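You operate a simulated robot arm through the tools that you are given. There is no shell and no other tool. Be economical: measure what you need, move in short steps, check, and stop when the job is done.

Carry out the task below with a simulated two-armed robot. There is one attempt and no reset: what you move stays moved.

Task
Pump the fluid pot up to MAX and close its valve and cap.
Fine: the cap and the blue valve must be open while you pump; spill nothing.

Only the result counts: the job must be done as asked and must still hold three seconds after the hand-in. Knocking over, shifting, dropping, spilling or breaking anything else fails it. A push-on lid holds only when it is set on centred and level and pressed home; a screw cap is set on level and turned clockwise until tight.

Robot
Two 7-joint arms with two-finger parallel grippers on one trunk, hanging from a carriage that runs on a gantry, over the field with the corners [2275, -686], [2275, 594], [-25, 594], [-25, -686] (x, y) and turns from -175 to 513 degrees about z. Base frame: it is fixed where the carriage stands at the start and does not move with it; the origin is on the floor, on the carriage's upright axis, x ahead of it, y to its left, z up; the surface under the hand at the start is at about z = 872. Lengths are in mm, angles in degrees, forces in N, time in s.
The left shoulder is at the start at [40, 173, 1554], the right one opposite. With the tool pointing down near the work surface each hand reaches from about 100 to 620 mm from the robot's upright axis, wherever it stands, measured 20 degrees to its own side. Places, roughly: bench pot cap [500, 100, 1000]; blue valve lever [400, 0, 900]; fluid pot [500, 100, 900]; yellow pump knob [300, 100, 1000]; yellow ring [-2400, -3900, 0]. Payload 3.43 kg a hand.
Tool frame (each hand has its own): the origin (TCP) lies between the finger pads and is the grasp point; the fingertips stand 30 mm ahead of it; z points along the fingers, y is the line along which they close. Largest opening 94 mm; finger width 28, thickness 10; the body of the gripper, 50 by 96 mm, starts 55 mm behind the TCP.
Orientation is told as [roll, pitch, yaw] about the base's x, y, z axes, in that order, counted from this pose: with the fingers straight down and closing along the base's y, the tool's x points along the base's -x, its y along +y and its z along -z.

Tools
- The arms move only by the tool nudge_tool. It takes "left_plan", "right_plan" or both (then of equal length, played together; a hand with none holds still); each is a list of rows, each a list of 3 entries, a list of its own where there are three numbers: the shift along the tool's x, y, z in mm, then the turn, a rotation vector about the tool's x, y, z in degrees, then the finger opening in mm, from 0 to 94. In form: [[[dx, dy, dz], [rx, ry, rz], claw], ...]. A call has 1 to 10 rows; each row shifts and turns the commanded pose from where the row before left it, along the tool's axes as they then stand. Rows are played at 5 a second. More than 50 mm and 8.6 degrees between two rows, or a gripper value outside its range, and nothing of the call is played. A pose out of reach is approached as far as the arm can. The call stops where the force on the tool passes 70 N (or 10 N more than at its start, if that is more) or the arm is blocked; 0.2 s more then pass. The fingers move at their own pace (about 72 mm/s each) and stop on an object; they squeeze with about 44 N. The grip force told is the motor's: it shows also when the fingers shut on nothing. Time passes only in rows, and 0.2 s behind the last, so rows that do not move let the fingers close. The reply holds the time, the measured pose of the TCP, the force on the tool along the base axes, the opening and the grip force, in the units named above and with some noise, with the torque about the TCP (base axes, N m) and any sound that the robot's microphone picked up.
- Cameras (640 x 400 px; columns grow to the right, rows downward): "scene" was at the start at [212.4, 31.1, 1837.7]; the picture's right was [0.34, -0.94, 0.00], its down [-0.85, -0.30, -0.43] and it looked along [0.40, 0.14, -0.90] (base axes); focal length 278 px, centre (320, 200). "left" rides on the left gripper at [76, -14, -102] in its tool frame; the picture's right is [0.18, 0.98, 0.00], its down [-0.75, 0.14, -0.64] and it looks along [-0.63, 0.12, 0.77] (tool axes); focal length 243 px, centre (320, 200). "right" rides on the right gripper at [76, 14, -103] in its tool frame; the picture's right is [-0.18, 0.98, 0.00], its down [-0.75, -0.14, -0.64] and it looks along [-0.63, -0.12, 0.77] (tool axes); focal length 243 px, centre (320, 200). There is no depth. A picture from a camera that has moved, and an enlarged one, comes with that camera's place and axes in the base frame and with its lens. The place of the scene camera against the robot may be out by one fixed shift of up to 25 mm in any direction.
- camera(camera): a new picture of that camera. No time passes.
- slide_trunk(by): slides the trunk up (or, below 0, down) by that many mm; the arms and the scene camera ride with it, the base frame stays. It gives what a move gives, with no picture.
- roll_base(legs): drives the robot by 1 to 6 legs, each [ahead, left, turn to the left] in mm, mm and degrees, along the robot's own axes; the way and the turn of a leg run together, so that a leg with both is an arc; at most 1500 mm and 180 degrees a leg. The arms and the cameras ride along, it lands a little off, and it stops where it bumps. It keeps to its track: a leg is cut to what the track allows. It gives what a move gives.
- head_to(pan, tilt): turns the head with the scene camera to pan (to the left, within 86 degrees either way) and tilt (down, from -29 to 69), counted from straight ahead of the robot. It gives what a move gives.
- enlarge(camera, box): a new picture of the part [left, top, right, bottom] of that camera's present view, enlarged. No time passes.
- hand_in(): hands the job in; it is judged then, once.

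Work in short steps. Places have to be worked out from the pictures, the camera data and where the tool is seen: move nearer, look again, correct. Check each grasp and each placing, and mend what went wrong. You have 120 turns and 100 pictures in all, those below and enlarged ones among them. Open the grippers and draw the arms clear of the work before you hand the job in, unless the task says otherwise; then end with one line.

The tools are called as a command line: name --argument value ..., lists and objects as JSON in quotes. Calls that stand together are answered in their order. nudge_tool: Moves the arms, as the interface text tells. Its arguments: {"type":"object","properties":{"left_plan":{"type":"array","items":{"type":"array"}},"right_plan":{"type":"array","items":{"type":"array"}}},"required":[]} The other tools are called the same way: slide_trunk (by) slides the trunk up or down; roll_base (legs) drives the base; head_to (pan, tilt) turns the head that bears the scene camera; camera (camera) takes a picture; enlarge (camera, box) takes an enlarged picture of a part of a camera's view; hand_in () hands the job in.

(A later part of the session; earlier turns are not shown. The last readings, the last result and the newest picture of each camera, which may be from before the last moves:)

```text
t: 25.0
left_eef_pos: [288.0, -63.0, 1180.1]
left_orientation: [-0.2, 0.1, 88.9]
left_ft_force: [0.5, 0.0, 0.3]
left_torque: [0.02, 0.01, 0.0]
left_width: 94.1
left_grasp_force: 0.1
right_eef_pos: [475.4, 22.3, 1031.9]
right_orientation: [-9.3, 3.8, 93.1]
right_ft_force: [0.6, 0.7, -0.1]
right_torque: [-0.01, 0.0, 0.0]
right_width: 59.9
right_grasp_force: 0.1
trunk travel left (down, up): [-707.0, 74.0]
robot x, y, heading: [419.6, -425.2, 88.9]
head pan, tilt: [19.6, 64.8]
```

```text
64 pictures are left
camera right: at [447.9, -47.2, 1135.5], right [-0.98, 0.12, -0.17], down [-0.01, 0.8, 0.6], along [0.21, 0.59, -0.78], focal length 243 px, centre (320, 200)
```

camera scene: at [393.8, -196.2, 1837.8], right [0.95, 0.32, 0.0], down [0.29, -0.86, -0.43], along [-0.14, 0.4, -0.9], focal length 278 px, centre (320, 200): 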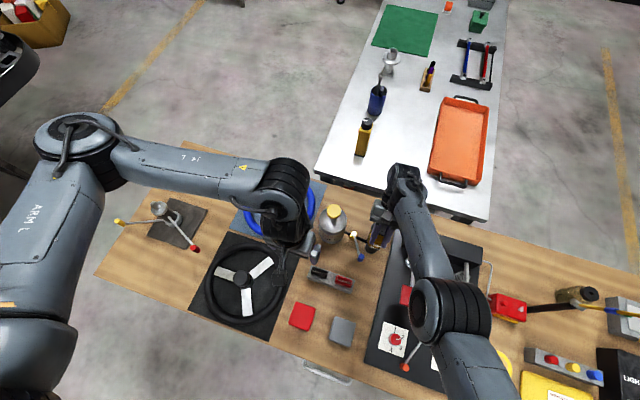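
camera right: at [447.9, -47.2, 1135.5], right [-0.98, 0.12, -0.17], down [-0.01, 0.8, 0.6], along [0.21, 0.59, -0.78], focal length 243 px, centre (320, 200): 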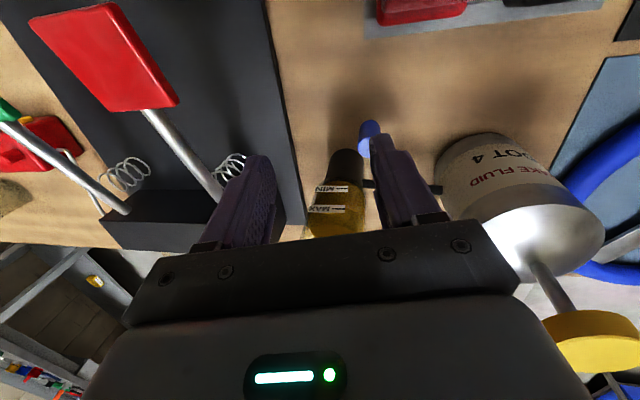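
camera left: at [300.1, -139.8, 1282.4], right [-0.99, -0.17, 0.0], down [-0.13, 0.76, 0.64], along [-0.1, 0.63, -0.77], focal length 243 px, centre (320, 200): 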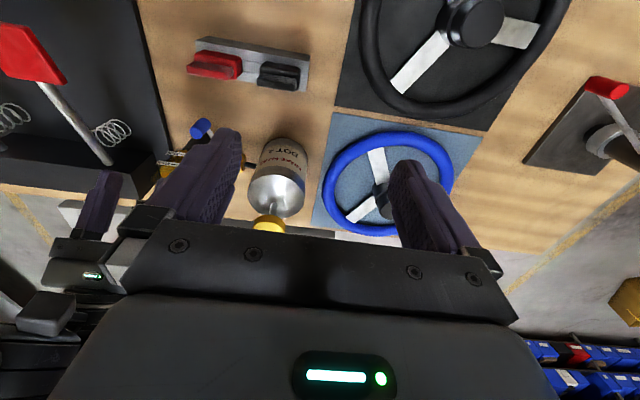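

Clear; lid stands half open with MIN/MAX visible. I'll close the fingers, raise to z≈1062, level, and push the lid's tab toward +y with the finger flank.

nudge_tool --right_plan '[[[0, 0, -15], [-4.5, -2, 0], 0], [[0, -2, -15], [-4.5, -2, 3], 0], [[-15, -2, 0], [0, 0, 0], 0], [[-15, 0, 0], [0, 0, 0], 0], [[-10, 0, 0], [0, 0, 0], 0], [[-10, 0, 0], [0, 0, 0], 0], [[-10, 0, 0], [0, 0, 0], 0]]'

enlarge --camera "scene" --box '[300, 150, 440, 280]'

```text
t: 26.6
left_eef_pos: [286.7, -61.8, 1180.7]
left_orientation: [-0.3, 0.1, 88.9]
left_ft_force: [0.3, 0.3, -0.7]
left_torque: [0.02, 0.0, 0.01]
left_width: 94.0
left_grasp_force: 0.1
right_eef_pos: [475.4, 85.8, 1061.7]
right_orientation: [-0.3, -0.2, 90.5]
right_ft_force: [0.3, 0.0, -0.2]
right_torque: [0.0, 0.01, -0.01]
right_width: 0.0
right_grasp_force: 33.6
trunk travel left (down, up): [-707.0, 74.0]
robot x, y, heading: [419.5, -425.1, 89.6]
head pan, tilt: [19.6, 64.8]
```

```text
3.08 times, centred on (370, 215) of scene
camera zoom: at [396.7, -196.7, 1837.8], right [0.95, 0.32, 0.0], down [0.29, -0.86, -0.43], along [-0.14, 0.4, -0.9], focal length 856 px, centre (166, 154)
```

zoom: 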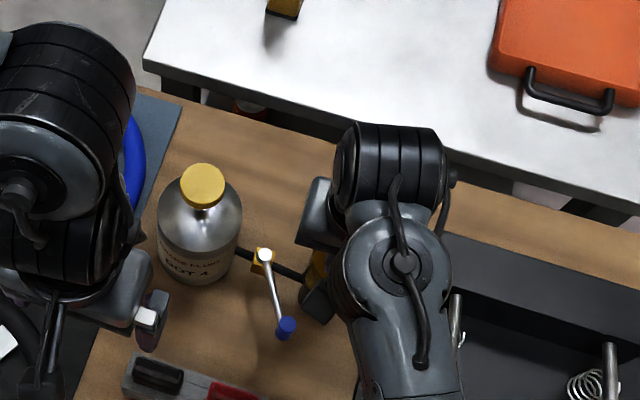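

No contact yet at y≈86. Continue pushing +y.

nudge_tool --right_plan '[[[-8, -2, 0], [0, 0, 0], 0], [[-8, -1, 0], [0, 0, 0], 0], [[-8, 0, 0], [0, 0, 0], 0], [[-8, 0, 0], [0, 0, 0], 0], [[-8, 0, 0], [0, 0, 0], 0]]'

camera --camera "right"

```text
t: 27.8
left_eef_pos: [287.4, -61.4, 1179.9]
left_orientation: [-0.3, 0.1, 88.9]
left_ft_force: [0.5, 0.1, 0.0]
left_torque: [0.03, 0.04, 0.0]
left_width: 93.9
left_grasp_force: 0.1
right_eef_pos: [476.8, 124.6, 1061.2]
right_orientation: [-0.3, -0.2, 90.4]
right_ft_force: [-0.3, 0.1, -0.2]
right_torque: [0.04, -0.02, 0.02]
right_width: 0.1
right_grasp_force: 32.9
trunk travel left (down, up): [-707.0, 74.0]
robot x, y, heading: [421.9, -422.8, 89.2]
head pan, tilt: [19.6, 64.8]
```

```text
62 pictures are left
camera right: at [462.5, 49.0, 1163.4], right [-0.98, 0.18, 0.0], down [0.13, 0.75, 0.65], along [0.12, 0.64, -0.76], focal length 243 px, centre (320, 200)
```

right: 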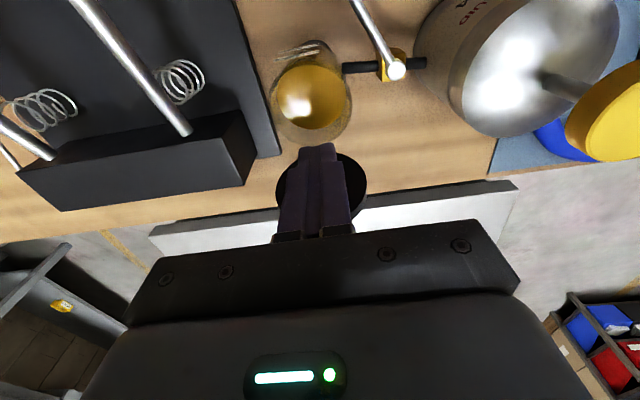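

The lid is now swung open and the fluid surface is visible. I'll zoom in to see the level.

enlarge --camera "right" --box '[240, 20, 440, 220]'

```text
2.00 times, centred on (340, 120) of right
camera zoom: at [462.5, 49.0, 1163.4], right [-0.98, 0.18, 0.0], down [0.13, 0.75, 0.65], along [0.12, 0.64, -0.76], focal length 485 px, centre (280, 360)
```

zoom: 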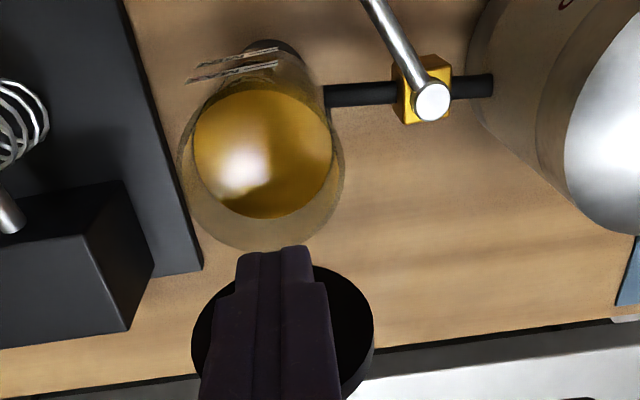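

The lid is well open and the pot's mouth is free. Next I'll draw the right hand back to near the blue lever knob and localise it.

nudge_tool --right_plan '[[[30, 0, 0], [0, 0, 0], 0], [[30, 5, 0], [0, 0, 0], 20], [[30, 5, 10], [0, 0, 0], 40], [[30, 5, 10], [0, 0, 0], 50], [[0, 0, 10], [0, 0, 0], 50]]'

camera --camera "right"

```text
t: 29.0
left_eef_pos: [288.3, -62.8, 1179.8]
left_orientation: [-0.3, 0.0, 88.9]
left_ft_force: [-0.3, 0.4, 0.3]
left_torque: [0.01, -0.01, -0.02]
left_width: 94.2
left_grasp_force: 0.0
right_eef_pos: [462.9, 4.2, 1029.0]
right_orientation: [-0.2, -0.3, 90.4]
right_ft_force: [-0.5, 0.9, -0.4]
right_torque: [0.0, -0.02, -0.02]
right_width: 50.0
right_grasp_force: 0.1
trunk travel left (down, up): [-707.0, 74.0]
robot x, y, heading: [422.0, -427.5, 89.0]
head pan, tilt: [19.6, 64.8]
```

```text
60 pictures are left
camera right: at [448.5, -72.3, 1132.7], right [-0.98, 0.18, 0.0], down [0.13, 0.75, 0.65], along [0.12, 0.64, -0.76], focal length 243 px, centre (320, 200)
```

right: 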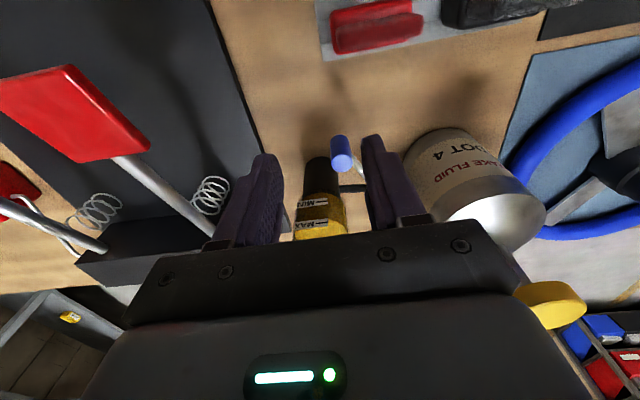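

enlarge --camera "right" --box '[250, 110, 400, 250]'

```text
2.86 times, centred on (325, 180) of right
camera zoom: at [448.5, -72.3, 1132.7], right [-0.98, 0.18, 0.0], down [0.13, 0.75, 0.65], along [0.12, 0.64, -0.76], focal length 693 px, centre (306, 257)
```

zoom: 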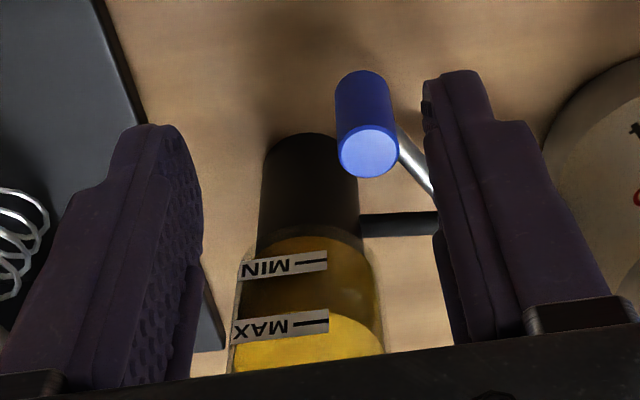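

The blue knob's top is at ≈(450,36,960). I'll straddle it loosely with the right fingers.

nudge_tool --right_plan '[[[-15, 7, 0], [0, 0, 0], 50], [[-14, 6, 20], [0, 0, 0], 50], [[0, 0, 30], [0, 0, 0], 50], [[0, 0, 28], [0, 0, 0], 50]]'

enlarge --camera "right" --box '[200, 70, 440, 250]'

```text
t: 30.0
left_eef_pos: [286.4, -61.9, 1179.2]
left_orientation: [-0.4, 0.0, 88.9]
left_ft_force: [0.1, 0.1, 0.1]
left_torque: [0.0, 0.01, -0.03]
left_width: 94.0
left_grasp_force: 0.0
right_eef_pos: [452.3, 32.3, 953.0]
right_orientation: [-0.3, -0.2, 90.4]
right_ft_force: [0.4, 0.5, 0.4]
right_torque: [0.0, -0.02, 0.01]
right_width: 50.0
right_grasp_force: 0.1
trunk travel left (down, up): [-707.0, 74.0]
robot x, y, heading: [420.1, -422.5, 89.1]
head pan, tilt: [19.6, 64.8]
```

```text
2.22 times, centred on (320, 160) of right
camera zoom: at [436.7, -43.7, 1054.7], right [-0.98, 0.18, 0.0], down [0.13, 0.75, 0.65], along [0.12, 0.63, -0.76], focal length 539 px, centre (320, 289)
```

zoom: 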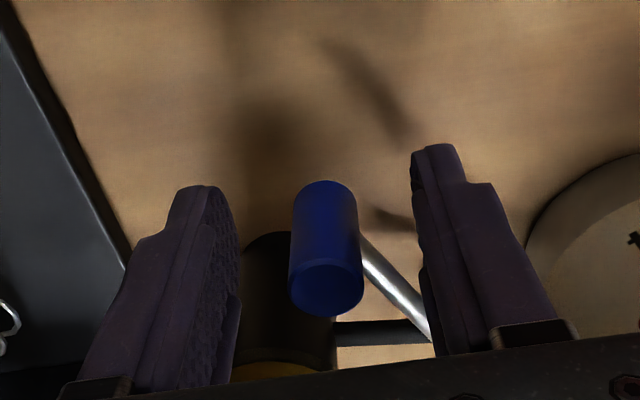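

The knob sits between the fingers. I'll close loosely on it and try two 10° steps clockwise (towards -x), away from the pot, watching the force.

nudge_tool --right_plan '[[[0, 2, 0], [0, 0, 0], 20], [[0, 0, 0], [0, 0, 0], 20], [[6.5, 13.3, 0], [0, 0, 0], 20], [[4, 14.3, 0], [0, 0, 0], 20], [[0, 0, 0], [0, 0, 0], 20]]'

enlarge --camera "right" --box '[200, 70, 440, 250]'

```text
t: 31.2
left_eef_pos: [287.6, -62.9, 1180.5]
left_orientation: [-0.3, 0.0, 88.9]
left_ft_force: [0.1, 0.0, 1.2]
left_torque: [-0.01, 0.01, -0.02]
left_width: 94.0
left_grasp_force: 0.1
right_eef_pos: [423.2, 22.9, 953.0]
right_orientation: [-0.5, -0.3, 90.5]
right_ft_force: [-0.8, 0.0, -0.6]
right_torque: [0.01, -0.02, 0.01]
right_width: 19.7
right_grasp_force: 0.1
trunk travel left (down, up): [-707.0, 74.0]
robot x, y, heading: [419.4, -424.7, 89.0]
head pan, tilt: [19.6, 64.8]
```

```text
2.22 times, centred on (320, 160) of right
camera zoom: at [408.4, -52.9, 1054.0], right [-0.98, 0.18, -0.01], down [0.13, 0.75, 0.65], along [0.12, 0.63, -0.76], focal length 539 px, centre (320, 289)
```

zoom: 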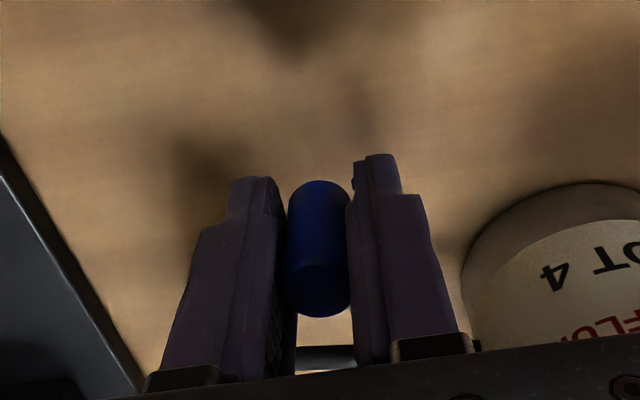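

The lever moves freely clockwise. Continue along the arc until it stops.

nudge_tool --right_plan '[[[1.6, 14.7, 0], [0, 0, 0], 20], [[-1, 14.8, 0], [0, 0, 0], 20], [[-3.6, 14.4, 0], [0, 0, 0], 20], [[0, 0, 0], [0, 0, 0], 20]]'

enlarge --camera "right" --box '[200, 70, 440, 250]'

enlarge --camera "scene" --box '[290, 190, 410, 290]'

```text
t: 32.4
left_eef_pos: [288.5, -62.4, 1179.8]
left_orientation: [-0.3, 0.1, 88.9]
left_ft_force: [-0.6, -0.6, -0.8]
left_torque: [0.01, 0.01, 0.0]
left_width: 94.1
left_grasp_force: 0.1
right_eef_pos: [439.6, 27.9, 926.9]
right_orientation: [-5.1, 0.2, 88.8]
right_ft_force: [0.6, 0.1, 0.2]
right_torque: [-0.05, 0.08, 0.02]
right_width: 22.2
right_grasp_force: 1.9
trunk travel left (down, up): [-707.0, 74.0]
robot x, y, heading: [422.6, -428.9, 89.3]
head pan, tilt: [19.6, 64.8]
stopped in row 4 (right hand): the arm was blocked; the commanded pose is now the measured one
```

```text
2.22 times, centred on (320, 160) of right
camera zoom: at [414.1, -46.6, 1028.4], right [-0.97, 0.2, -0.09], down [0.1, 0.75, 0.65], along [0.2, 0.62, -0.76], focal length 539 px, centre (320, 289)
```

zoom: 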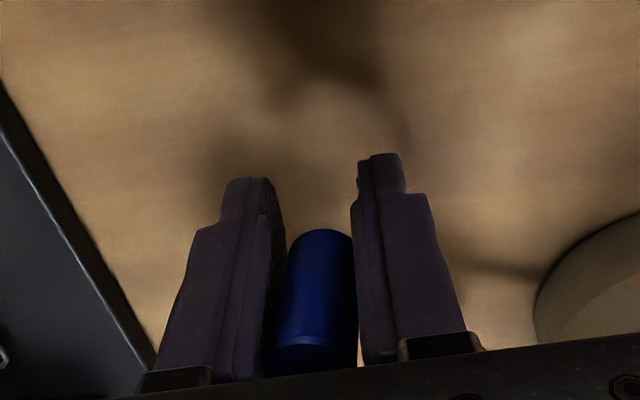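

```text
4.00 times, centred on (350, 240) of scene
camera zoom: at [396.8, -196.9, 1837.7], right [0.95, 0.32, 0.0], down [0.29, -0.86, -0.43], along [-0.14, 0.4, -0.9], focal length 1112 px, centre (200, 40)
```

zoom: 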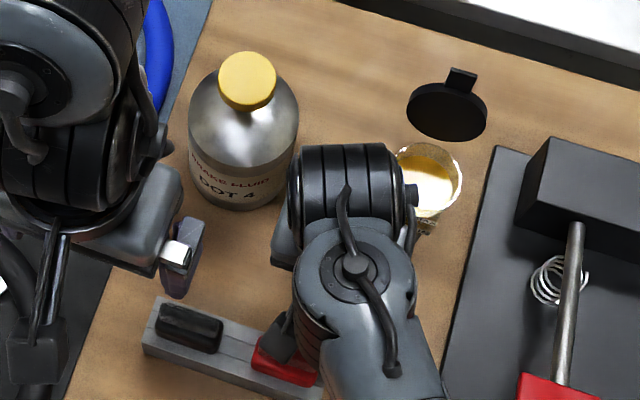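

The arm got blocked by its own posture (too far across its body), and the lever came back a bit; the lid is seen fully flipped open. I'll release, lift the hand, then shift the robot toward -x so the right arm has room.

nudge_tool --right_plan '[[[0, 0, 0], [0, 0, 0], 50], [[0, 0, -10], [-2, 0, 0], 50], [[0, 0, -25], [-3, 0, 0], 50], [[0, 0, -30], [0, 0, 0], 50], [[0, 0, -40], [0, 0, 0], 50], [[0, 0, -40], [0, 0, 0], 50]]'

camera --camera "scene"

```text
t: 33.8
left_eef_pos: [286.9, -62.7, 1180.0]
left_orientation: [-0.3, 0.0, 88.9]
left_ft_force: [-0.4, 0.1, 0.1]
left_torque: [0.0, 0.03, 0.02]
left_width: 94.1
left_grasp_force: 0.1
right_eef_pos: [433.0, 28.5, 1074.2]
right_orientation: [0.0, 0.3, 89.1]
right_ft_force: [0.6, 0.2, -0.2]
right_torque: [0.02, 0.01, 0.01]
right_width: 49.9
right_grasp_force: 0.1
trunk travel left (down, up): [-707.0, 74.0]
robot x, y, heading: [416.4, -428.6, 89.3]
head pan, tilt: [19.6, 64.8]
```

```text
54 pictures are left
camera scene: at [396.7, -196.8, 1837.7], right [0.95, 0.32, 0.0], down [0.29, -0.86, -0.43], along [-0.14, 0.4, -0.9], focal length 278 px, centre (320, 200)
```

scene: 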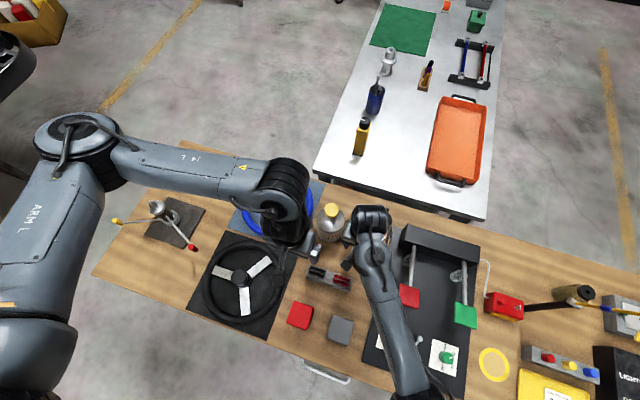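

The right wrist probably bumped the left gripper. I'll move the right hand aside to the right as observer, shift the robot +x by 70, and work lever and pump with the left hand.

nudge_tool --right_plan '[[[5, -25, 0], [0, 0, 0], 94], [[10, -25, 0], [0, 0, 0], 94], [[10, -25, 0], [0, 0, 0], 94], [[10, -15, 0], [0, 0, 0], 94]]'

roll_base --legs '[[0, -70, 0]]'

camera --camera "right"

camera --camera "left"

```text
t: 34.8
left_eef_pos: [287.6, -61.3, 1180.0]
left_orientation: [-0.3, 0.2, 88.9]
left_ft_force: [-0.2, 0.7, 0.9]
left_torque: [0.0, 0.01, -0.02]
left_width: 93.8
left_grasp_force: 0.0
right_eef_pos: [525.2, -9.0, 1070.7]
right_orientation: [0.0, 0.4, 89.0]
right_ft_force: [-0.9, 0.5, 0.6]
right_torque: [0.05, -0.01, -0.01]
right_width: 94.2
right_grasp_force: 0.2
trunk travel left (down, up): [-707.0, 74.0]
robot x, y, heading: [421.1, -428.4, 89.4]
head pan, tilt: [19.6, 64.8]
```

```text
t: 35.8
left_eef_pos: [355.9, -62.9, 1179.3]
left_orientation: [-0.3, 0.2, 88.9]
left_ft_force: [-0.9, -0.6, 0.0]
left_torque: [0.06, -0.01, -0.02]
left_width: 94.2
left_grasp_force: 0.2
right_eef_pos: [593.0, -9.6, 1071.8]
right_orientation: [0.1, 0.2, 88.9]
right_ft_force: [0.5, -0.1, -0.6]
right_torque: [0.01, 0.06, -0.03]
right_width: 93.9
right_grasp_force: 0.0
trunk travel left (down, up): [-707.0, 74.0]
robot x, y, heading: [489.7, -427.4, 89.0]
head pan, tilt: [19.6, 64.8]
```

```text
53 pictures are left
camera right: at [577.9, -85.0, 1174.6], right [-0.98, 0.2, 0.0], down [0.16, 0.75, 0.64], along [0.13, 0.63, -0.77], focal length 243 px, centre (320, 200)
```

right: 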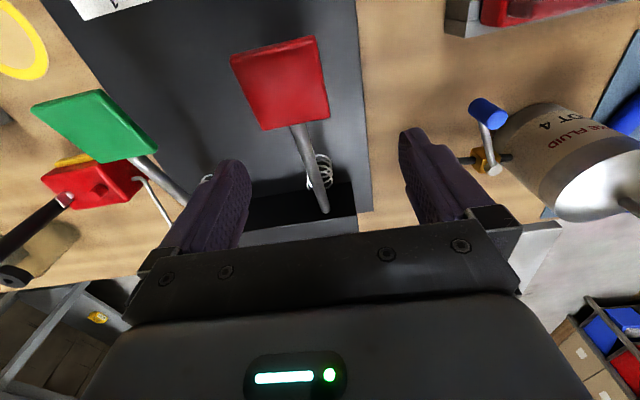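

```text
52 pictures are left
camera left: at [369.2, -140.4, 1282.3], right [-0.99, -0.16, 0.0], down [-0.13, 0.76, 0.64], along [-0.1, 0.63, -0.77], focal length 243 px, centre (320, 200)
```

left: 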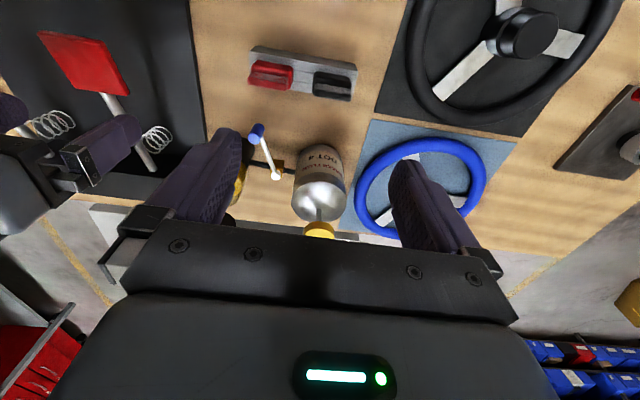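

Lever knob is now near (434,27). I'll bring the left hand above it.

nudge_tool --left_plan '[[[-18, -16, 25], [0, 0, 0], 50], [[-18, -16, 30], [0, 0, 0], 50], [[-18, -16, 30], [0, 0, 0], 50], [[-18, -16, 30], [0, 0, 0], 50], [[-18, -16, 30], [0, 0, 0], 50], [[0, 0, 30], [0, 0, 0], 50]]'

camera --camera "left"

```text
t: 37.2
left_eef_pos: [438.7, 25.8, 1004.3]
left_orientation: [-0.2, 0.1, 88.9]
left_ft_force: [-0.2, 0.2, -0.5]
left_torque: [0.03, -0.01, 0.04]
left_width: 50.2
left_grasp_force: 0.0
right_eef_pos: [592.5, -11.1, 1072.3]
right_orientation: [0.1, 0.4, 88.9]
right_ft_force: [-0.8, 0.0, -0.1]
right_torque: [-0.02, -0.02, -0.01]
right_width: 93.9
right_grasp_force: 0.1
trunk travel left (down, up): [-707.0, 74.0]
robot x, y, heading: [484.0, -425.2, 89.1]
head pan, tilt: [19.6, 64.8]
```

```text
51 pictures are left
camera left: at [450.7, -52.8, 1106.7], right [-0.99, -0.16, 0.0], down [-0.13, 0.76, 0.64], along [-0.1, 0.63, -0.77], focal length 243 px, centre (320, 200)
```

left: 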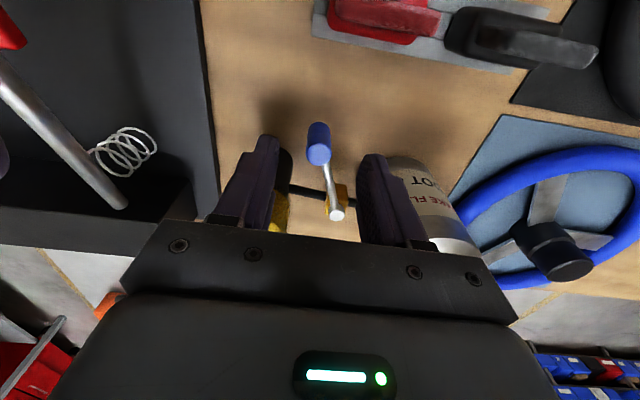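

Knob is centred between the left fingers. Descend, close loosely and turn it clockwise 30°.

nudge_tool --left_plan '[[[0, 0, 25], [0, 0, 0], 50], [[0, 0, 25], [0, 0, 0], 50], [[0, 0, 0], [0, 0, 0], 21], [[0, 0, 0], [0, 0, 0], 21], [[4.3, 14.1, 0], [0, 0, 0], 21], [[1.9, 14.7, 0], [0, 0, 0], 21], [[-0.8, 14.8, 0], [0, 0, 0], 21], [[0, 0, 0], [0, 0, 0], 21]]'

enlarge --camera "left" --box '[200, 70, 440, 250]'

```text
t: 39.0
left_eef_pos: [395.0, 21.5, 956.1]
left_orientation: [-0.1, 0.2, 88.9]
left_ft_force: [0.4, -0.6, 0.3]
left_torque: [0.0, 0.02, 0.01]
left_width: 20.8
left_grasp_force: 0.0
right_eef_pos: [593.4, -10.2, 1072.1]
right_orientation: [0.0, 0.2, 88.9]
right_ft_force: [-0.5, -0.4, 0.1]
right_torque: [0.0, 0.0, -0.01]
right_width: 94.0
right_grasp_force: 0.0
trunk travel left (down, up): [-707.0, 74.0]
robot x, y, heading: [487.4, -425.0, 89.1]
head pan, tilt: [19.6, 64.8]
```

```text
2.22 times, centred on (320, 160) of left
camera zoom: at [408.0, -56.8, 1057.5], right [-0.99, -0.16, 0.0], down [-0.13, 0.76, 0.64], along [-0.1, 0.63, -0.77], focal length 539 px, centre (320, 289)
```

zoom: 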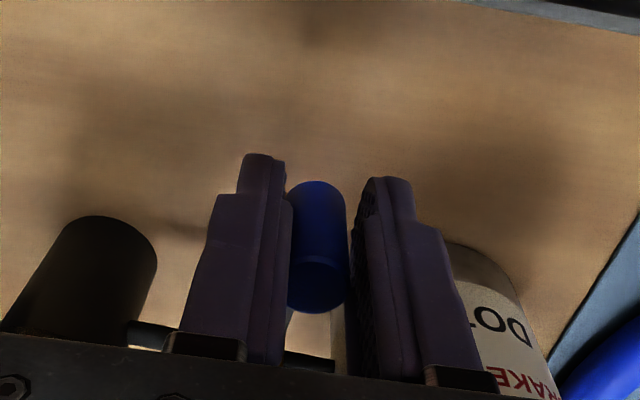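

Moves freely past perpendicular. Continue in smaller steps.

nudge_tool --left_plan '[[[-3.4, 14.5, 0], [0, 0, 0], 21], [[-5.8, 13.6, 0], [0, 0, 0], 21], [[0, 0, 0], [0, 0, 0], 21]]'

enlarge --camera "left" --box '[200, 70, 440, 250]'

```text
t: 39.8
left_eef_pos: [366.7, 29.4, 953.6]
left_orientation: [-0.2, 0.1, 89.0]
left_ft_force: [0.8, 0.0, -0.2]
left_torque: [0.02, -0.04, -0.01]
left_width: 21.0
left_grasp_force: 0.1
right_eef_pos: [593.3, -9.8, 1072.7]
right_orientation: [0.0, 0.2, 88.9]
right_ft_force: [0.5, -1.4, -1.1]
right_torque: [0.04, 0.0, 0.01]
right_width: 94.1
right_grasp_force: 0.1
trunk travel left (down, up): [-707.0, 74.0]
robot x, y, heading: [487.8, -423.5, 89.2]
head pan, tilt: [19.6, 64.8]
```

```text
2.22 times, centred on (320, 160) of left
camera zoom: at [379.8, -47.8, 1056.7], right [-0.99, -0.16, 0.0], down [-0.13, 0.76, 0.64], along [-0.1, 0.63, -0.77], focal length 539 px, centre (320, 289)
```

zoom: 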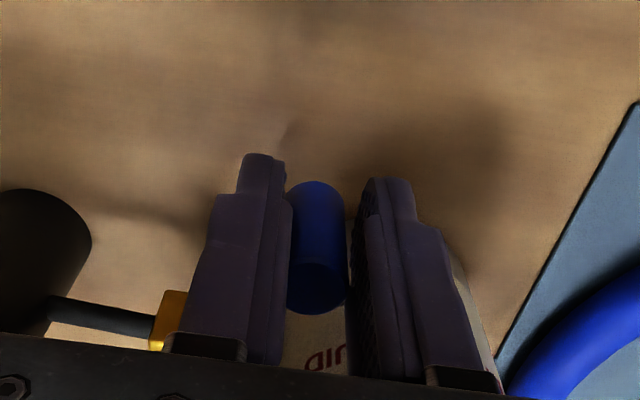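

nudge_tool --left_plan '[[[-4, 6.2, 0], [0, 0, 0], 21], [[-4, 6.2, 0], [0, 0, 0], 21], [[0, 0, 0], [0, 0, 0], 21]]'

enlarge --camera "left" --box '[200, 70, 440, 250]'

```text
t: 40.6
left_eef_pos: [360.9, 33.2, 954.0]
left_orientation: [-0.6, 0.4, 88.6]
left_ft_force: [13.5, -15.7, 5.9]
left_torque: [-0.38, -0.41, -0.4]
left_width: 28.8
left_grasp_force: 7.2
right_eef_pos: [595.5, -12.8, 1072.1]
right_orientation: [-0.1, 0.3, 88.9]
right_ft_force: [-0.2, 0.2, -0.6]
right_torque: [0.0, 0.01, 0.0]
right_width: 94.0
right_grasp_force: 0.1
trunk travel left (down, up): [-707.0, 74.0]
robot x, y, heading: [489.4, -423.8, 89.1]
head pan, tilt: [19.6, 64.8]
```

```text
2.22 times, centred on (320, 160) of left
camera zoom: at [372.2, -43.0, 1056.7], right [-0.99, -0.16, -0.01], down [-0.13, 0.76, 0.64], along [-0.1, 0.63, -0.77], focal length 539 px, centre (320, 289)
```

zoom: 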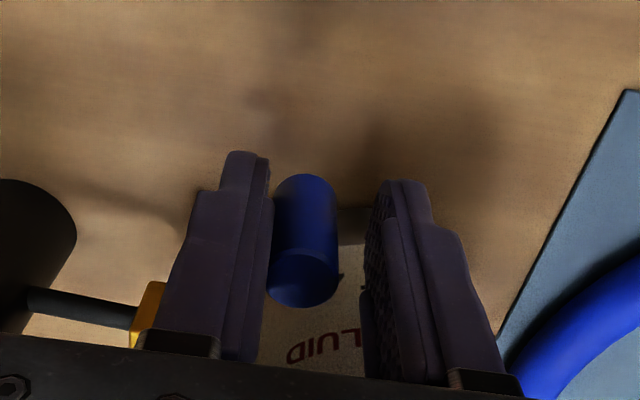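

The lever hit its stop at about -120° (fingers sprang open), so it has turned ~60° from its starting stop; I take this as open. I'll release, raise, and bring the left hand above the pump knob.

nudge_tool --left_plan '[[[2, -3, 0], [0, 0, 0], 50], [[0, 0, -30], [0, 0, 0], 50], [[0, 0, -40], [0, 0, 0], 50], [[0, 0, -40], [0, 0, 0], 50], [[0, 0, -40], [0, 0, 0], 50], [[-26, 10, 0], [0, 0, 0], 30], [[-26, 12, 0], [0, 0, 0], 10], [[-26, 12, 0], [0, 0, 0], 0]]'

camera --camera "left"

camera --camera "scene"

```text
t: 42.4
left_eef_pos: [324.3, 114.8, 1103.5]
left_orientation: [-0.2, 0.1, 88.8]
left_ft_force: [0.5, 0.8, 0.1]
left_torque: [0.01, 0.01, -0.01]
left_width: 0.0
left_grasp_force: 33.3
right_eef_pos: [592.5, -9.1, 1071.8]
right_orientation: [0.0, 0.2, 88.9]
right_ft_force: [-0.8, -0.6, -0.3]
right_torque: [-0.03, -0.02, 0.01]
right_width: 94.2
right_grasp_force: 0.0
trunk travel left (down, up): [-707.0, 74.0]
robot x, y, heading: [489.8, -424.7, 89.1]
head pan, tilt: [19.6, 64.8]
```

```text
47 pictures are left
camera left: at [337.5, 37.5, 1206.7], right [-0.99, -0.16, 0.0], down [-0.13, 0.76, 0.64], along [-0.1, 0.63, -0.77], focal length 243 px, centre (320, 200)
```

left: 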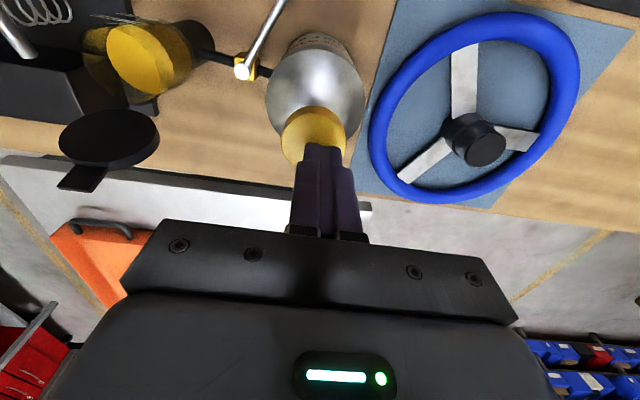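

```text
46 pictures are left
camera scene: at [465.3, -197.8, 1837.8], right [0.95, 0.32, 0.0], down [0.29, -0.86, -0.43], along [-0.14, 0.4, -0.9], focal length 278 px, centre (320, 200)
```

scene: 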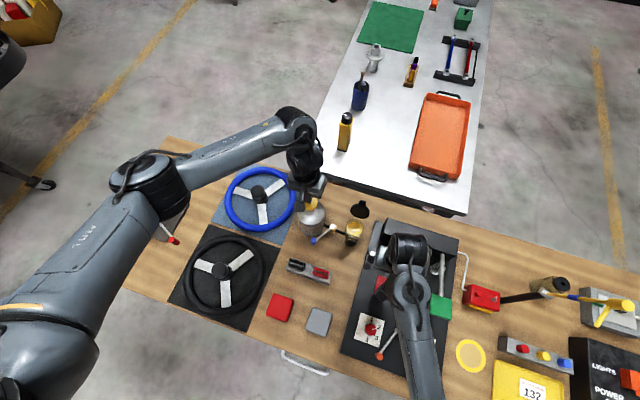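

The lid is well open. The knob is at ≈(330,107). I'll centre the closed left fingers above it and close the right fingers so the right camera sees the pot.

nudge_tool --left_plan '[[[6, -5, 0], [0, 0, 0], 0], [[0, 0, 10], [0, 0, 0], 0], [[0, 0, 4], [0, 0, 0], 0], [[0, 0, 0], [0, 0, 0], 0]]' --right_plan '[[[0, 0, 0], [0, 0, 0], 50], [[0, 0, 0], [0, 0, 0], 20], [[0, 0, 0], [0, 0, 0], 0], [[0, 0, 0], [0, 0, 0], 0]]'

enlarge --camera "right" --box '[380, 100, 600, 240]'

enlarge --camera "left" --box '[230, 30, 410, 200]'

```text
t: 43.4
left_eef_pos: [329.4, 108.0, 1090.2]
left_orientation: [-0.2, 0.1, 88.9]
left_ft_force: [0.2, -0.5, 0.9]
left_torque: [0.04, 0.03, -0.03]
left_width: 0.0
left_grasp_force: 32.9
right_eef_pos: [594.2, -10.6, 1072.4]
right_orientation: [-0.1, 0.2, 88.9]
right_ft_force: [-0.4, 0.0, 0.3]
right_torque: [-0.02, -0.01, 0.0]
right_width: 0.0
right_grasp_force: 32.6
trunk travel left (down, up): [-707.0, 74.0]
robot x, y, heading: [490.7, -424.3, 89.0]
head pan, tilt: [19.6, 64.8]
```

```text
2.86 times, centred on (490, 170) of right
camera zoom: at [577.5, -85.0, 1174.6], right [-0.98, 0.2, 0.0], down [0.16, 0.75, 0.64], along [0.13, 0.63, -0.77], focal length 693 px, centre (-166, 286)
```

zoom: 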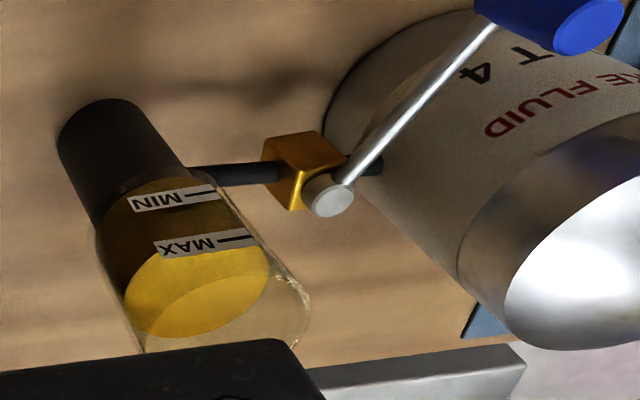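

```text
2.35 times, centred on (320, 115) of left
camera zoom: at [343.0, 31.8, 1193.0], right [-0.99, -0.16, 0.0], down [-0.13, 0.76, 0.64], along [-0.1, 0.63, -0.77], focal length 571 px, centre (320, 400)
```

zoom: 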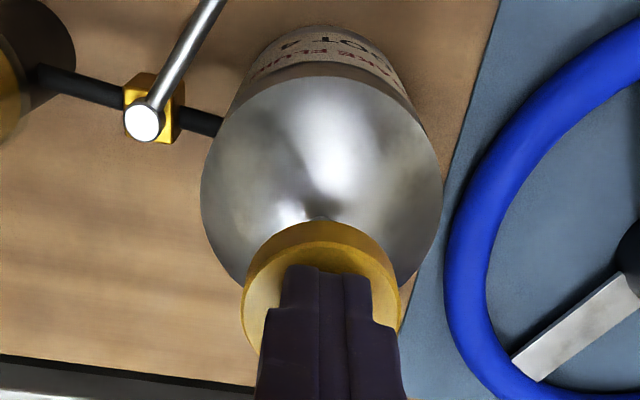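

Excellent view of the level. I'll zoom in on the pot more to read it before pumping.

enlarge --camera "right" --box '[400, 140, 490, 225]'

```text
4.71 times, centred on (445, 182) of right
camera zoom: at [577.5, -85.0, 1174.6], right [-0.98, 0.2, 0.0], down [0.16, 0.75, 0.64], along [0.13, 0.63, -0.77], focal length 1142 px, centre (-268, 282)
```

zoom: 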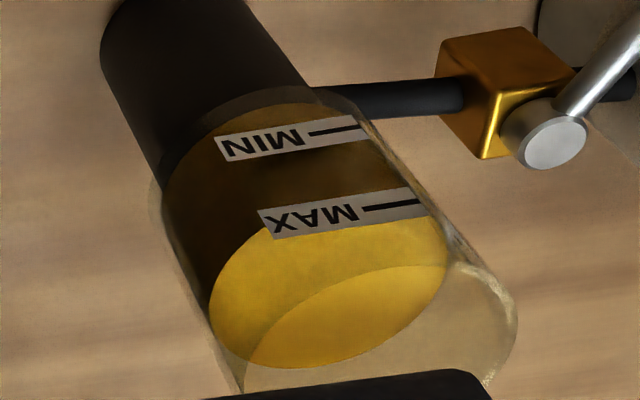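

The surface lies somewhere just under MAX as far as I can judge. I'll press the pump down slowly 20 mm and see what the force and level do.

nudge_tool --left_plan '[[[0, 0, 4], [0, 0, 0], 0], [[0, 0, 4], [0, 0, 0], 0], [[0, 0, 4], [0, 0, 0], 0], [[0, 0, 4], [0, 0, 0], 0], [[0, 0, 4], [0, 0, 0], 0]]'

enlarge --camera "right" --box '[400, 140, 490, 225]'

```text
t: 44.6
left_eef_pos: [330.8, 110.0, 1071.2]
left_orientation: [-0.3, 0.2, 88.7]
left_ft_force: [1.5, -3.6, 5.9]
left_torque: [-0.03, -0.01, -0.03]
left_width: 0.1
left_grasp_force: 33.1
right_eef_pos: [593.8, -9.6, 1071.5]
right_orientation: [0.1, 0.2, 88.9]
right_ft_force: [0.3, -0.8, -0.1]
right_torque: [0.03, -0.01, -0.04]
right_width: 0.0
right_grasp_force: 32.8
trunk travel left (down, up): [-707.0, 74.0]
robot x, y, heading: [486.3, -424.8, 89.2]
head pan, tilt: [19.6, 64.8]
```

```text
4.71 times, centred on (445, 182) of right
camera zoom: at [577.6, -85.0, 1174.7], right [-0.98, 0.2, 0.0], down [0.16, 0.75, 0.64], along [0.13, 0.63, -0.77], focal length 1142 px, centre (-268, 282)
```

zoom: 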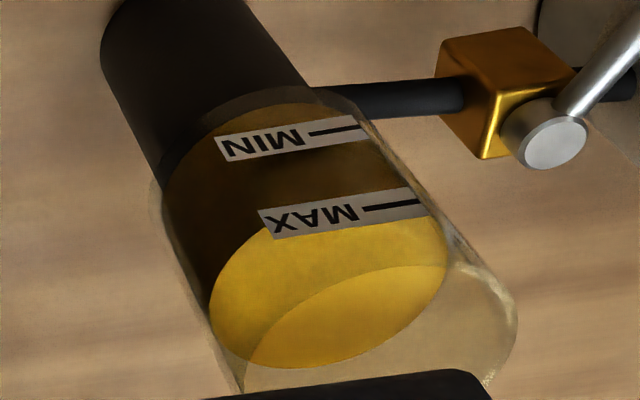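

Light spring force (~6 N) with no level change yet. Press further.

nudge_tool --left_plan '[[[0, 0, 4], [0, 0, 0], 0], [[0, 0, 4], [0, 0, 0], 0], [[0, 0, 4], [0, 0, 0], 0], [[0, 0, 4], [0, 0, 0], 0], [[0, 0, 4], [0, 0, 0], 0]]'

enlarge --camera "right" --box '[400, 140, 490, 225]'

enlarge --camera "left" --box '[230, 30, 410, 200]'

```text
t: 45.8
left_eef_pos: [330.3, 109.1, 1057.7]
left_orientation: [-0.5, 0.0, 88.4]
left_ft_force: [-4.7, -17.5, 38.1]
left_torque: [-0.47, 0.22, 0.0]
left_width: 0.0
left_grasp_force: 32.9
right_eef_pos: [590.0, -9.9, 1071.6]
right_orientation: [0.1, 0.2, 89.1]
right_ft_force: [0.8, 0.2, -0.7]
right_torque: [-0.02, 0.02, 0.01]
right_width: 0.0
right_grasp_force: 33.2
trunk travel left (down, up): [-707.0, 74.0]
robot x, y, heading: [486.6, -424.6, 89.0]
head pan, tilt: [19.6, 64.8]
stopped in row 5 (left hand): the force on the tool passed its limit at 78 N (the readings are from after the stop); the commanded pose is now the measured one
```

```text
4.71 times, centred on (445, 182) of right
camera zoom: at [575.4, -85.5, 1174.6], right [-0.98, 0.2, 0.0], down [0.16, 0.75, 0.64], along [0.13, 0.63, -0.77], focal length 1142 px, centre (-268, 282)
```

zoom: 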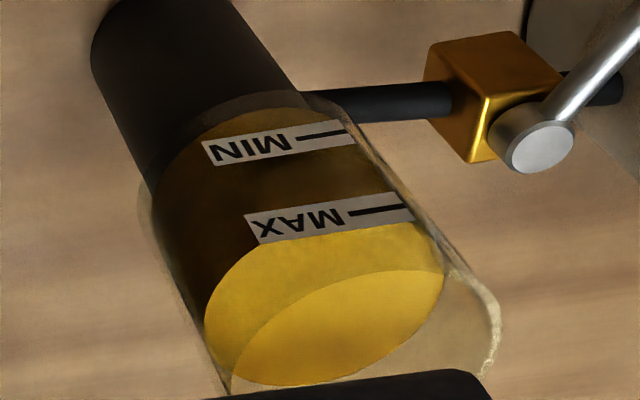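

```text
2.35 times, centred on (320, 115) of left
camera zoom: at [341.9, 32.5, 1161.3], right [-0.99, -0.16, -0.01], down [-0.13, 0.76, 0.64], along [-0.09, 0.63, -0.77], focal length 571 px, centre (320, 400)
```

zoom: 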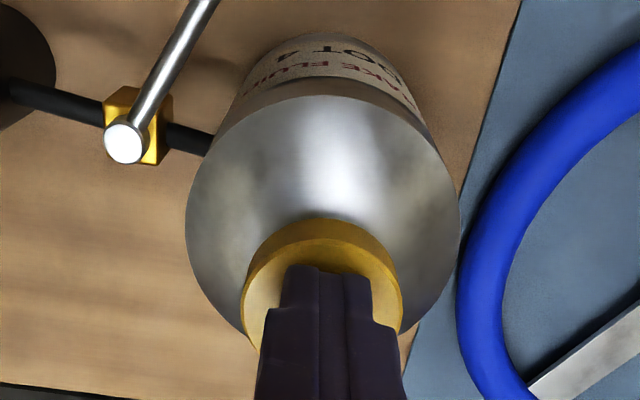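

The stroke raised the level a few mm, so the valve is open; the knob bottoms at about 30 mm travel. I'll raise the left hand to let the knob return, and meanwhile lower and tilt the right camera for a near-horizontal reading of the level.

nudge_tool --left_plan '[[[0, 0, -10], [0, 0, 0], 0], [[0, 0, -10], [0, 0, 0], 0], [[0, 0, -10], [0, 0, 0], 0], [[0, 0, -8], [0, 0, 0], 0], [[0, 0, 0], [0, 0, 0], 0]]' --right_plan '[[[13, 11, 8.6], [0, -7, 0], 0], [[13, 11, 8.6], [0, -7, 0], 0], [[13, 11, 8.6], [0, -7, 0], 0], [[13, 11, 8.6], [0, -7, 0], 0], [[13, 11, 8.6], [0, -7, 0], 0]]'

camera --camera "right"

```text
t: 47.0
left_eef_pos: [331.0, 109.9, 1093.9]
left_orientation: [-0.5, 0.2, 88.7]
left_ft_force: [0.3, 0.3, -0.6]
left_torque: [-0.03, -0.01, 0.0]
left_width: 0.1
left_grasp_force: 32.9
right_eef_pos: [536.7, -61.7, 1016.2]
right_orientation: [0.1, -34.9, 88.8]
right_ft_force: [-0.3, -0.7, -0.1]
right_torque: [0.04, 0.02, 0.0]
right_width: 0.0
right_grasp_force: 33.4
trunk travel left (down, up): [-707.0, 74.0]
robot x, y, heading: [481.3, -423.8, 89.3]
head pan, tilt: [19.6, 64.8]
```

```text
39 pictures are left
camera right: at [520.5, -181.3, 1056.0], right [-0.98, 0.17, 0.11], down [0.15, 0.25, 0.96], along [0.14, 0.95, -0.27], focal length 243 px, centre (320, 200)
```

right: 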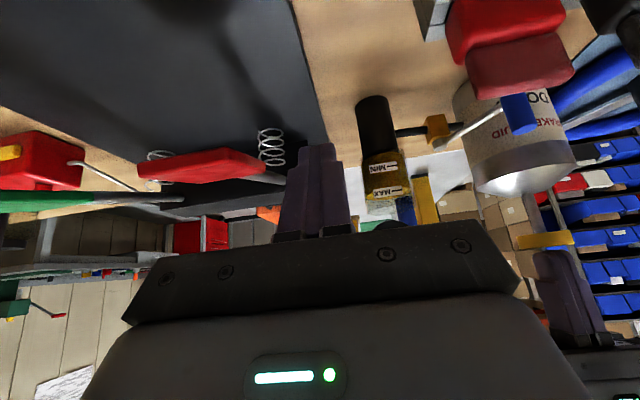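

enlarge --camera "right" --box '[345, 140, 425, 220]'

```text
5.00 times, centred on (385, 180) of right
camera zoom: at [520.5, -181.3, 1056.0], right [-0.98, 0.17, 0.11], down [0.15, 0.25, 0.96], along [0.14, 0.95, -0.27], focal length 1213 px, centre (-5, 300)
```

zoom: 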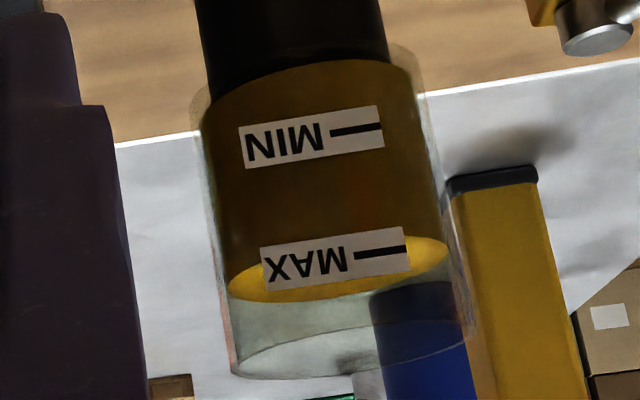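

Clear reading: the surface's near edge is about 5 mm below the MAX line (line spacing MIN–MAX ≈ 27 mm). I'll give a second full stroke and release.

nudge_tool --left_plan '[[[0, 0, 6], [0, 0, 0], 0], [[0, 0, 6], [0, 0, 0], 0], [[0, 0, 6], [0, 0, 0], 0], [[0, 0, 6], [0, 0, 0], 0], [[0, 0, 6], [0, 0, 0], 0], [[0, 0, 4], [0, 0, 0], 0], [[0, 0, 3], [0, 0, 0], 0]]'

enlarge --camera "right" --box '[345, 140, 425, 220]'

```text
t: 48.6
left_eef_pos: [331.9, 110.0, 1059.3]
left_orientation: [-0.5, 0.0, 88.5]
left_ft_force: [-0.7, -16.3, 34.8]
left_torque: [-0.4, 0.05, 0.02]
left_width: 0.1
left_grasp_force: 32.6
right_eef_pos: [536.7, -61.7, 1015.4]
right_orientation: [0.2, -34.8, 88.9]
right_ft_force: [-0.1, -0.5, 0.4]
right_torque: [-0.03, 0.0, 0.05]
right_width: 0.0
right_grasp_force: 33.5
trunk travel left (down, up): [-707.0, 74.0]
robot x, y, heading: [485.8, -426.0, 89.0]
head pan, tilt: [19.6, 64.8]
```

```text
5.00 times, centred on (385, 180) of right
camera zoom: at [519.4, -181.7, 1056.9], right [-0.98, 0.17, 0.11], down [0.15, 0.25, 0.96], along [0.14, 0.95, -0.27], focal length 1213 px, centre (-5, 300)
```

zoom: 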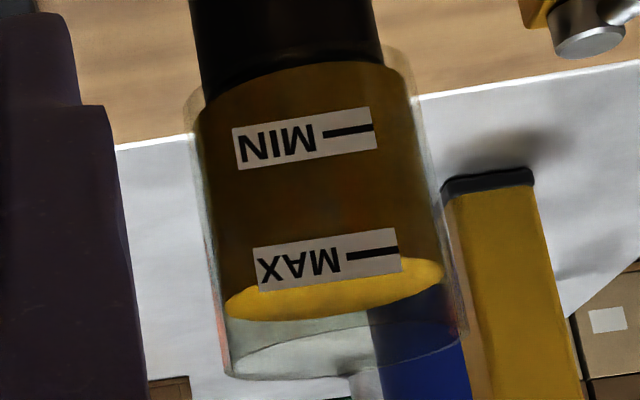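

The level rose ~5 mm and is now at the MAX line. I'll raise the left hand off the knob and re-check.

nudge_tool --left_plan '[[[0, 0, -12], [0, 0, 0], 0], [[0, 0, -12], [0, 0, 0], 0], [[0, 0, -14], [0, 0, 0], 0], [[0, 0, -16], [0, 0, 0], 0], [[0, 0, 0], [0, 0, 0], 0]]'

enlarge --camera "right" --box '[365, 170, 415, 215]'

```text
t: 49.8
left_eef_pos: [333.2, 108.7, 1111.2]
left_orientation: [-0.5, 0.1, 88.6]
left_ft_force: [-0.2, -0.2, 0.3]
left_torque: [0.0, -0.02, 0.01]
left_width: 0.0
left_grasp_force: 33.2
right_eef_pos: [536.1, -60.7, 1014.9]
right_orientation: [0.0, -34.8, 88.9]
right_ft_force: [-0.1, -0.3, 0.1]
right_torque: [-0.01, -0.01, 0.0]
right_width: 0.0
right_grasp_force: 33.1
trunk travel left (down, up): [-707.0, 74.0]
robot x, y, heading: [488.8, -432.6, 88.9]
head pan, tilt: [19.6, 64.8]
```

```text
8.89 times, centred on (390, 192) of right
camera zoom: at [520.3, -181.5, 1056.2], right [-0.98, 0.17, 0.11], down [0.15, 0.25, 0.96], along [0.14, 0.95, -0.27], focal length 2157 px, centre (-302, 267)
```

zoom: 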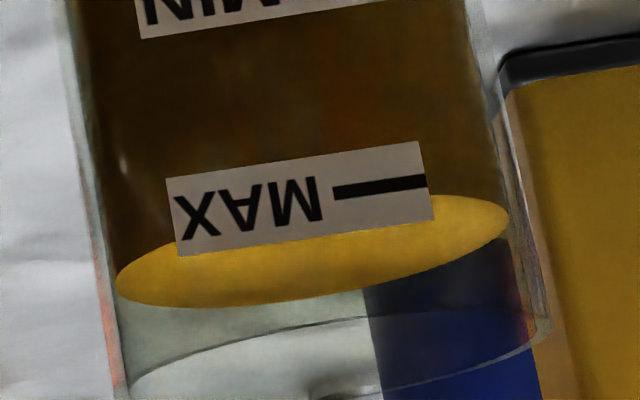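

Level is right at MAX. Now back to the valve: move the left hand above the lever knob (≈(365,33)) and draw the right hand back to its earlier spot.

nudge_tool --left_plan '[[[26, -11, 0], [0, 0, 0], 20], [[26, -11, 0], [0, 0, 0], 50], [[26, -11, 0], [0, 0, 0], 50], [[0, 0, 40], [0, 0, 0], 50], [[0, 0, 40], [0, 0, 0], 50]]' --right_plan '[[[-13, -13, -8.6], [0, 7, 0], 0], [[-13, -13, -8.6], [0, 7, 0], 0], [[-13, -13, -8.6], [0, 7, 0], 0], [[-13, -13, -8.6], [0, 7, 0], 0], [[-13, -13, -8.6], [0, 7, 0], 0]]'

camera --camera "left"

```text
t: 51.0
left_eef_pos: [362.8, 30.4, 1030.0]
left_orientation: [-0.5, 0.0, 88.6]
left_ft_force: [0.3, 1.2, 0.2]
left_torque: [0.0, -0.01, 0.01]
left_width: 49.8
left_grasp_force: 0.0
right_eef_pos: [602.8, -18.0, 1080.4]
right_orientation: [0.0, 0.3, 89.1]
right_ft_force: [-0.2, -0.7, 0.1]
right_torque: [-0.01, 0.0, -0.01]
right_width: 0.0
right_grasp_force: 33.0
trunk travel left (down, up): [-707.0, 74.0]
robot x, y, heading: [487.6, -426.2, 89.3]
head pan, tilt: [19.6, 64.8]
```

```text
35 pictures are left
camera left: at [374.2, -47.1, 1132.1], right [-0.99, -0.16, -0.01], down [-0.13, 0.76, 0.64], along [-0.1, 0.63, -0.77], focal length 243 px, centre (320, 200)
```

left: 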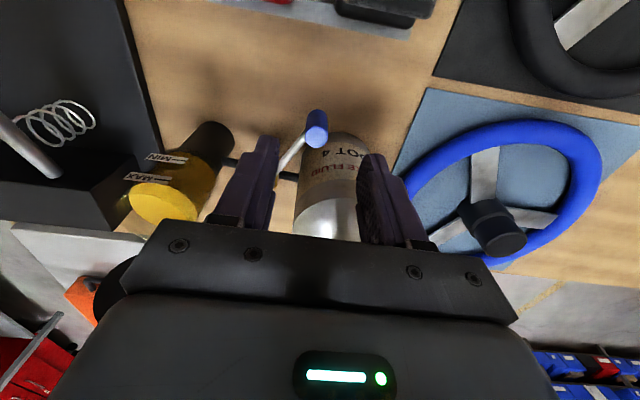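

The knob is centred. Descend, close loosely, and swing the lever back counter-clockwise to about -68°.

nudge_tool --left_plan '[[[0, -1, 37], [0, 0, 0], 50], [[0, -1, 37], [0, 0, 0], 50], [[0, 0, 0], [0, 0, 0], 21], [[0, 0, 0], [0, 0, 0], 21], [[5.8, -13.6, 0], [0, 0, 0], 21], [[3.4, -14.5, 0], [0, 0, 0], 21], [[0.8, -14.8, 0], [0, 0, 0], 21], [[-1.9, -14.7, 0], [0, 0, 0], 21], [[-4.3, -14.1, 0], [0, 0, 0], 21]]'

enlarge --camera "left" --box '[200, 70, 440, 250]'

```text
t: 53.0
left_eef_pos: [437.0, 25.3, 958.4]
left_orientation: [-0.6, 0.1, 88.6]
left_ft_force: [0.0, -0.3, 0.2]
left_torque: [-0.02, 0.0, -0.02]
left_width: 20.8
left_grasp_force: 0.1
right_eef_pos: [602.1, -18.2, 1078.4]
right_orientation: [0.0, 0.3, 88.9]
right_ft_force: [0.1, 0.3, 0.4]
right_torque: [-0.03, -0.02, 0.01]
right_width: 0.0
right_grasp_force: 33.1
trunk travel left (down, up): [-707.0, 74.0]
robot x, y, heading: [485.5, -426.0, 89.3]
head pan, tilt: [19.6, 64.8]
```

```text
2.22 times, centred on (320, 160) of left
camera zoom: at [448.6, -53.5, 1060.5], right [-0.99, -0.16, -0.01], down [-0.13, 0.76, 0.64], along [-0.1, 0.63, -0.77], focal length 539 px, centre (320, 289)
```

zoom: 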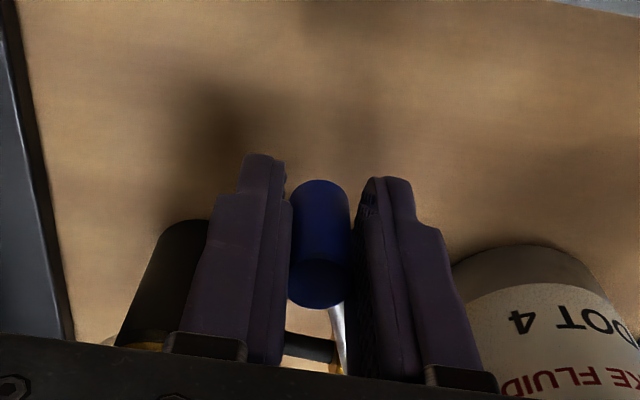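

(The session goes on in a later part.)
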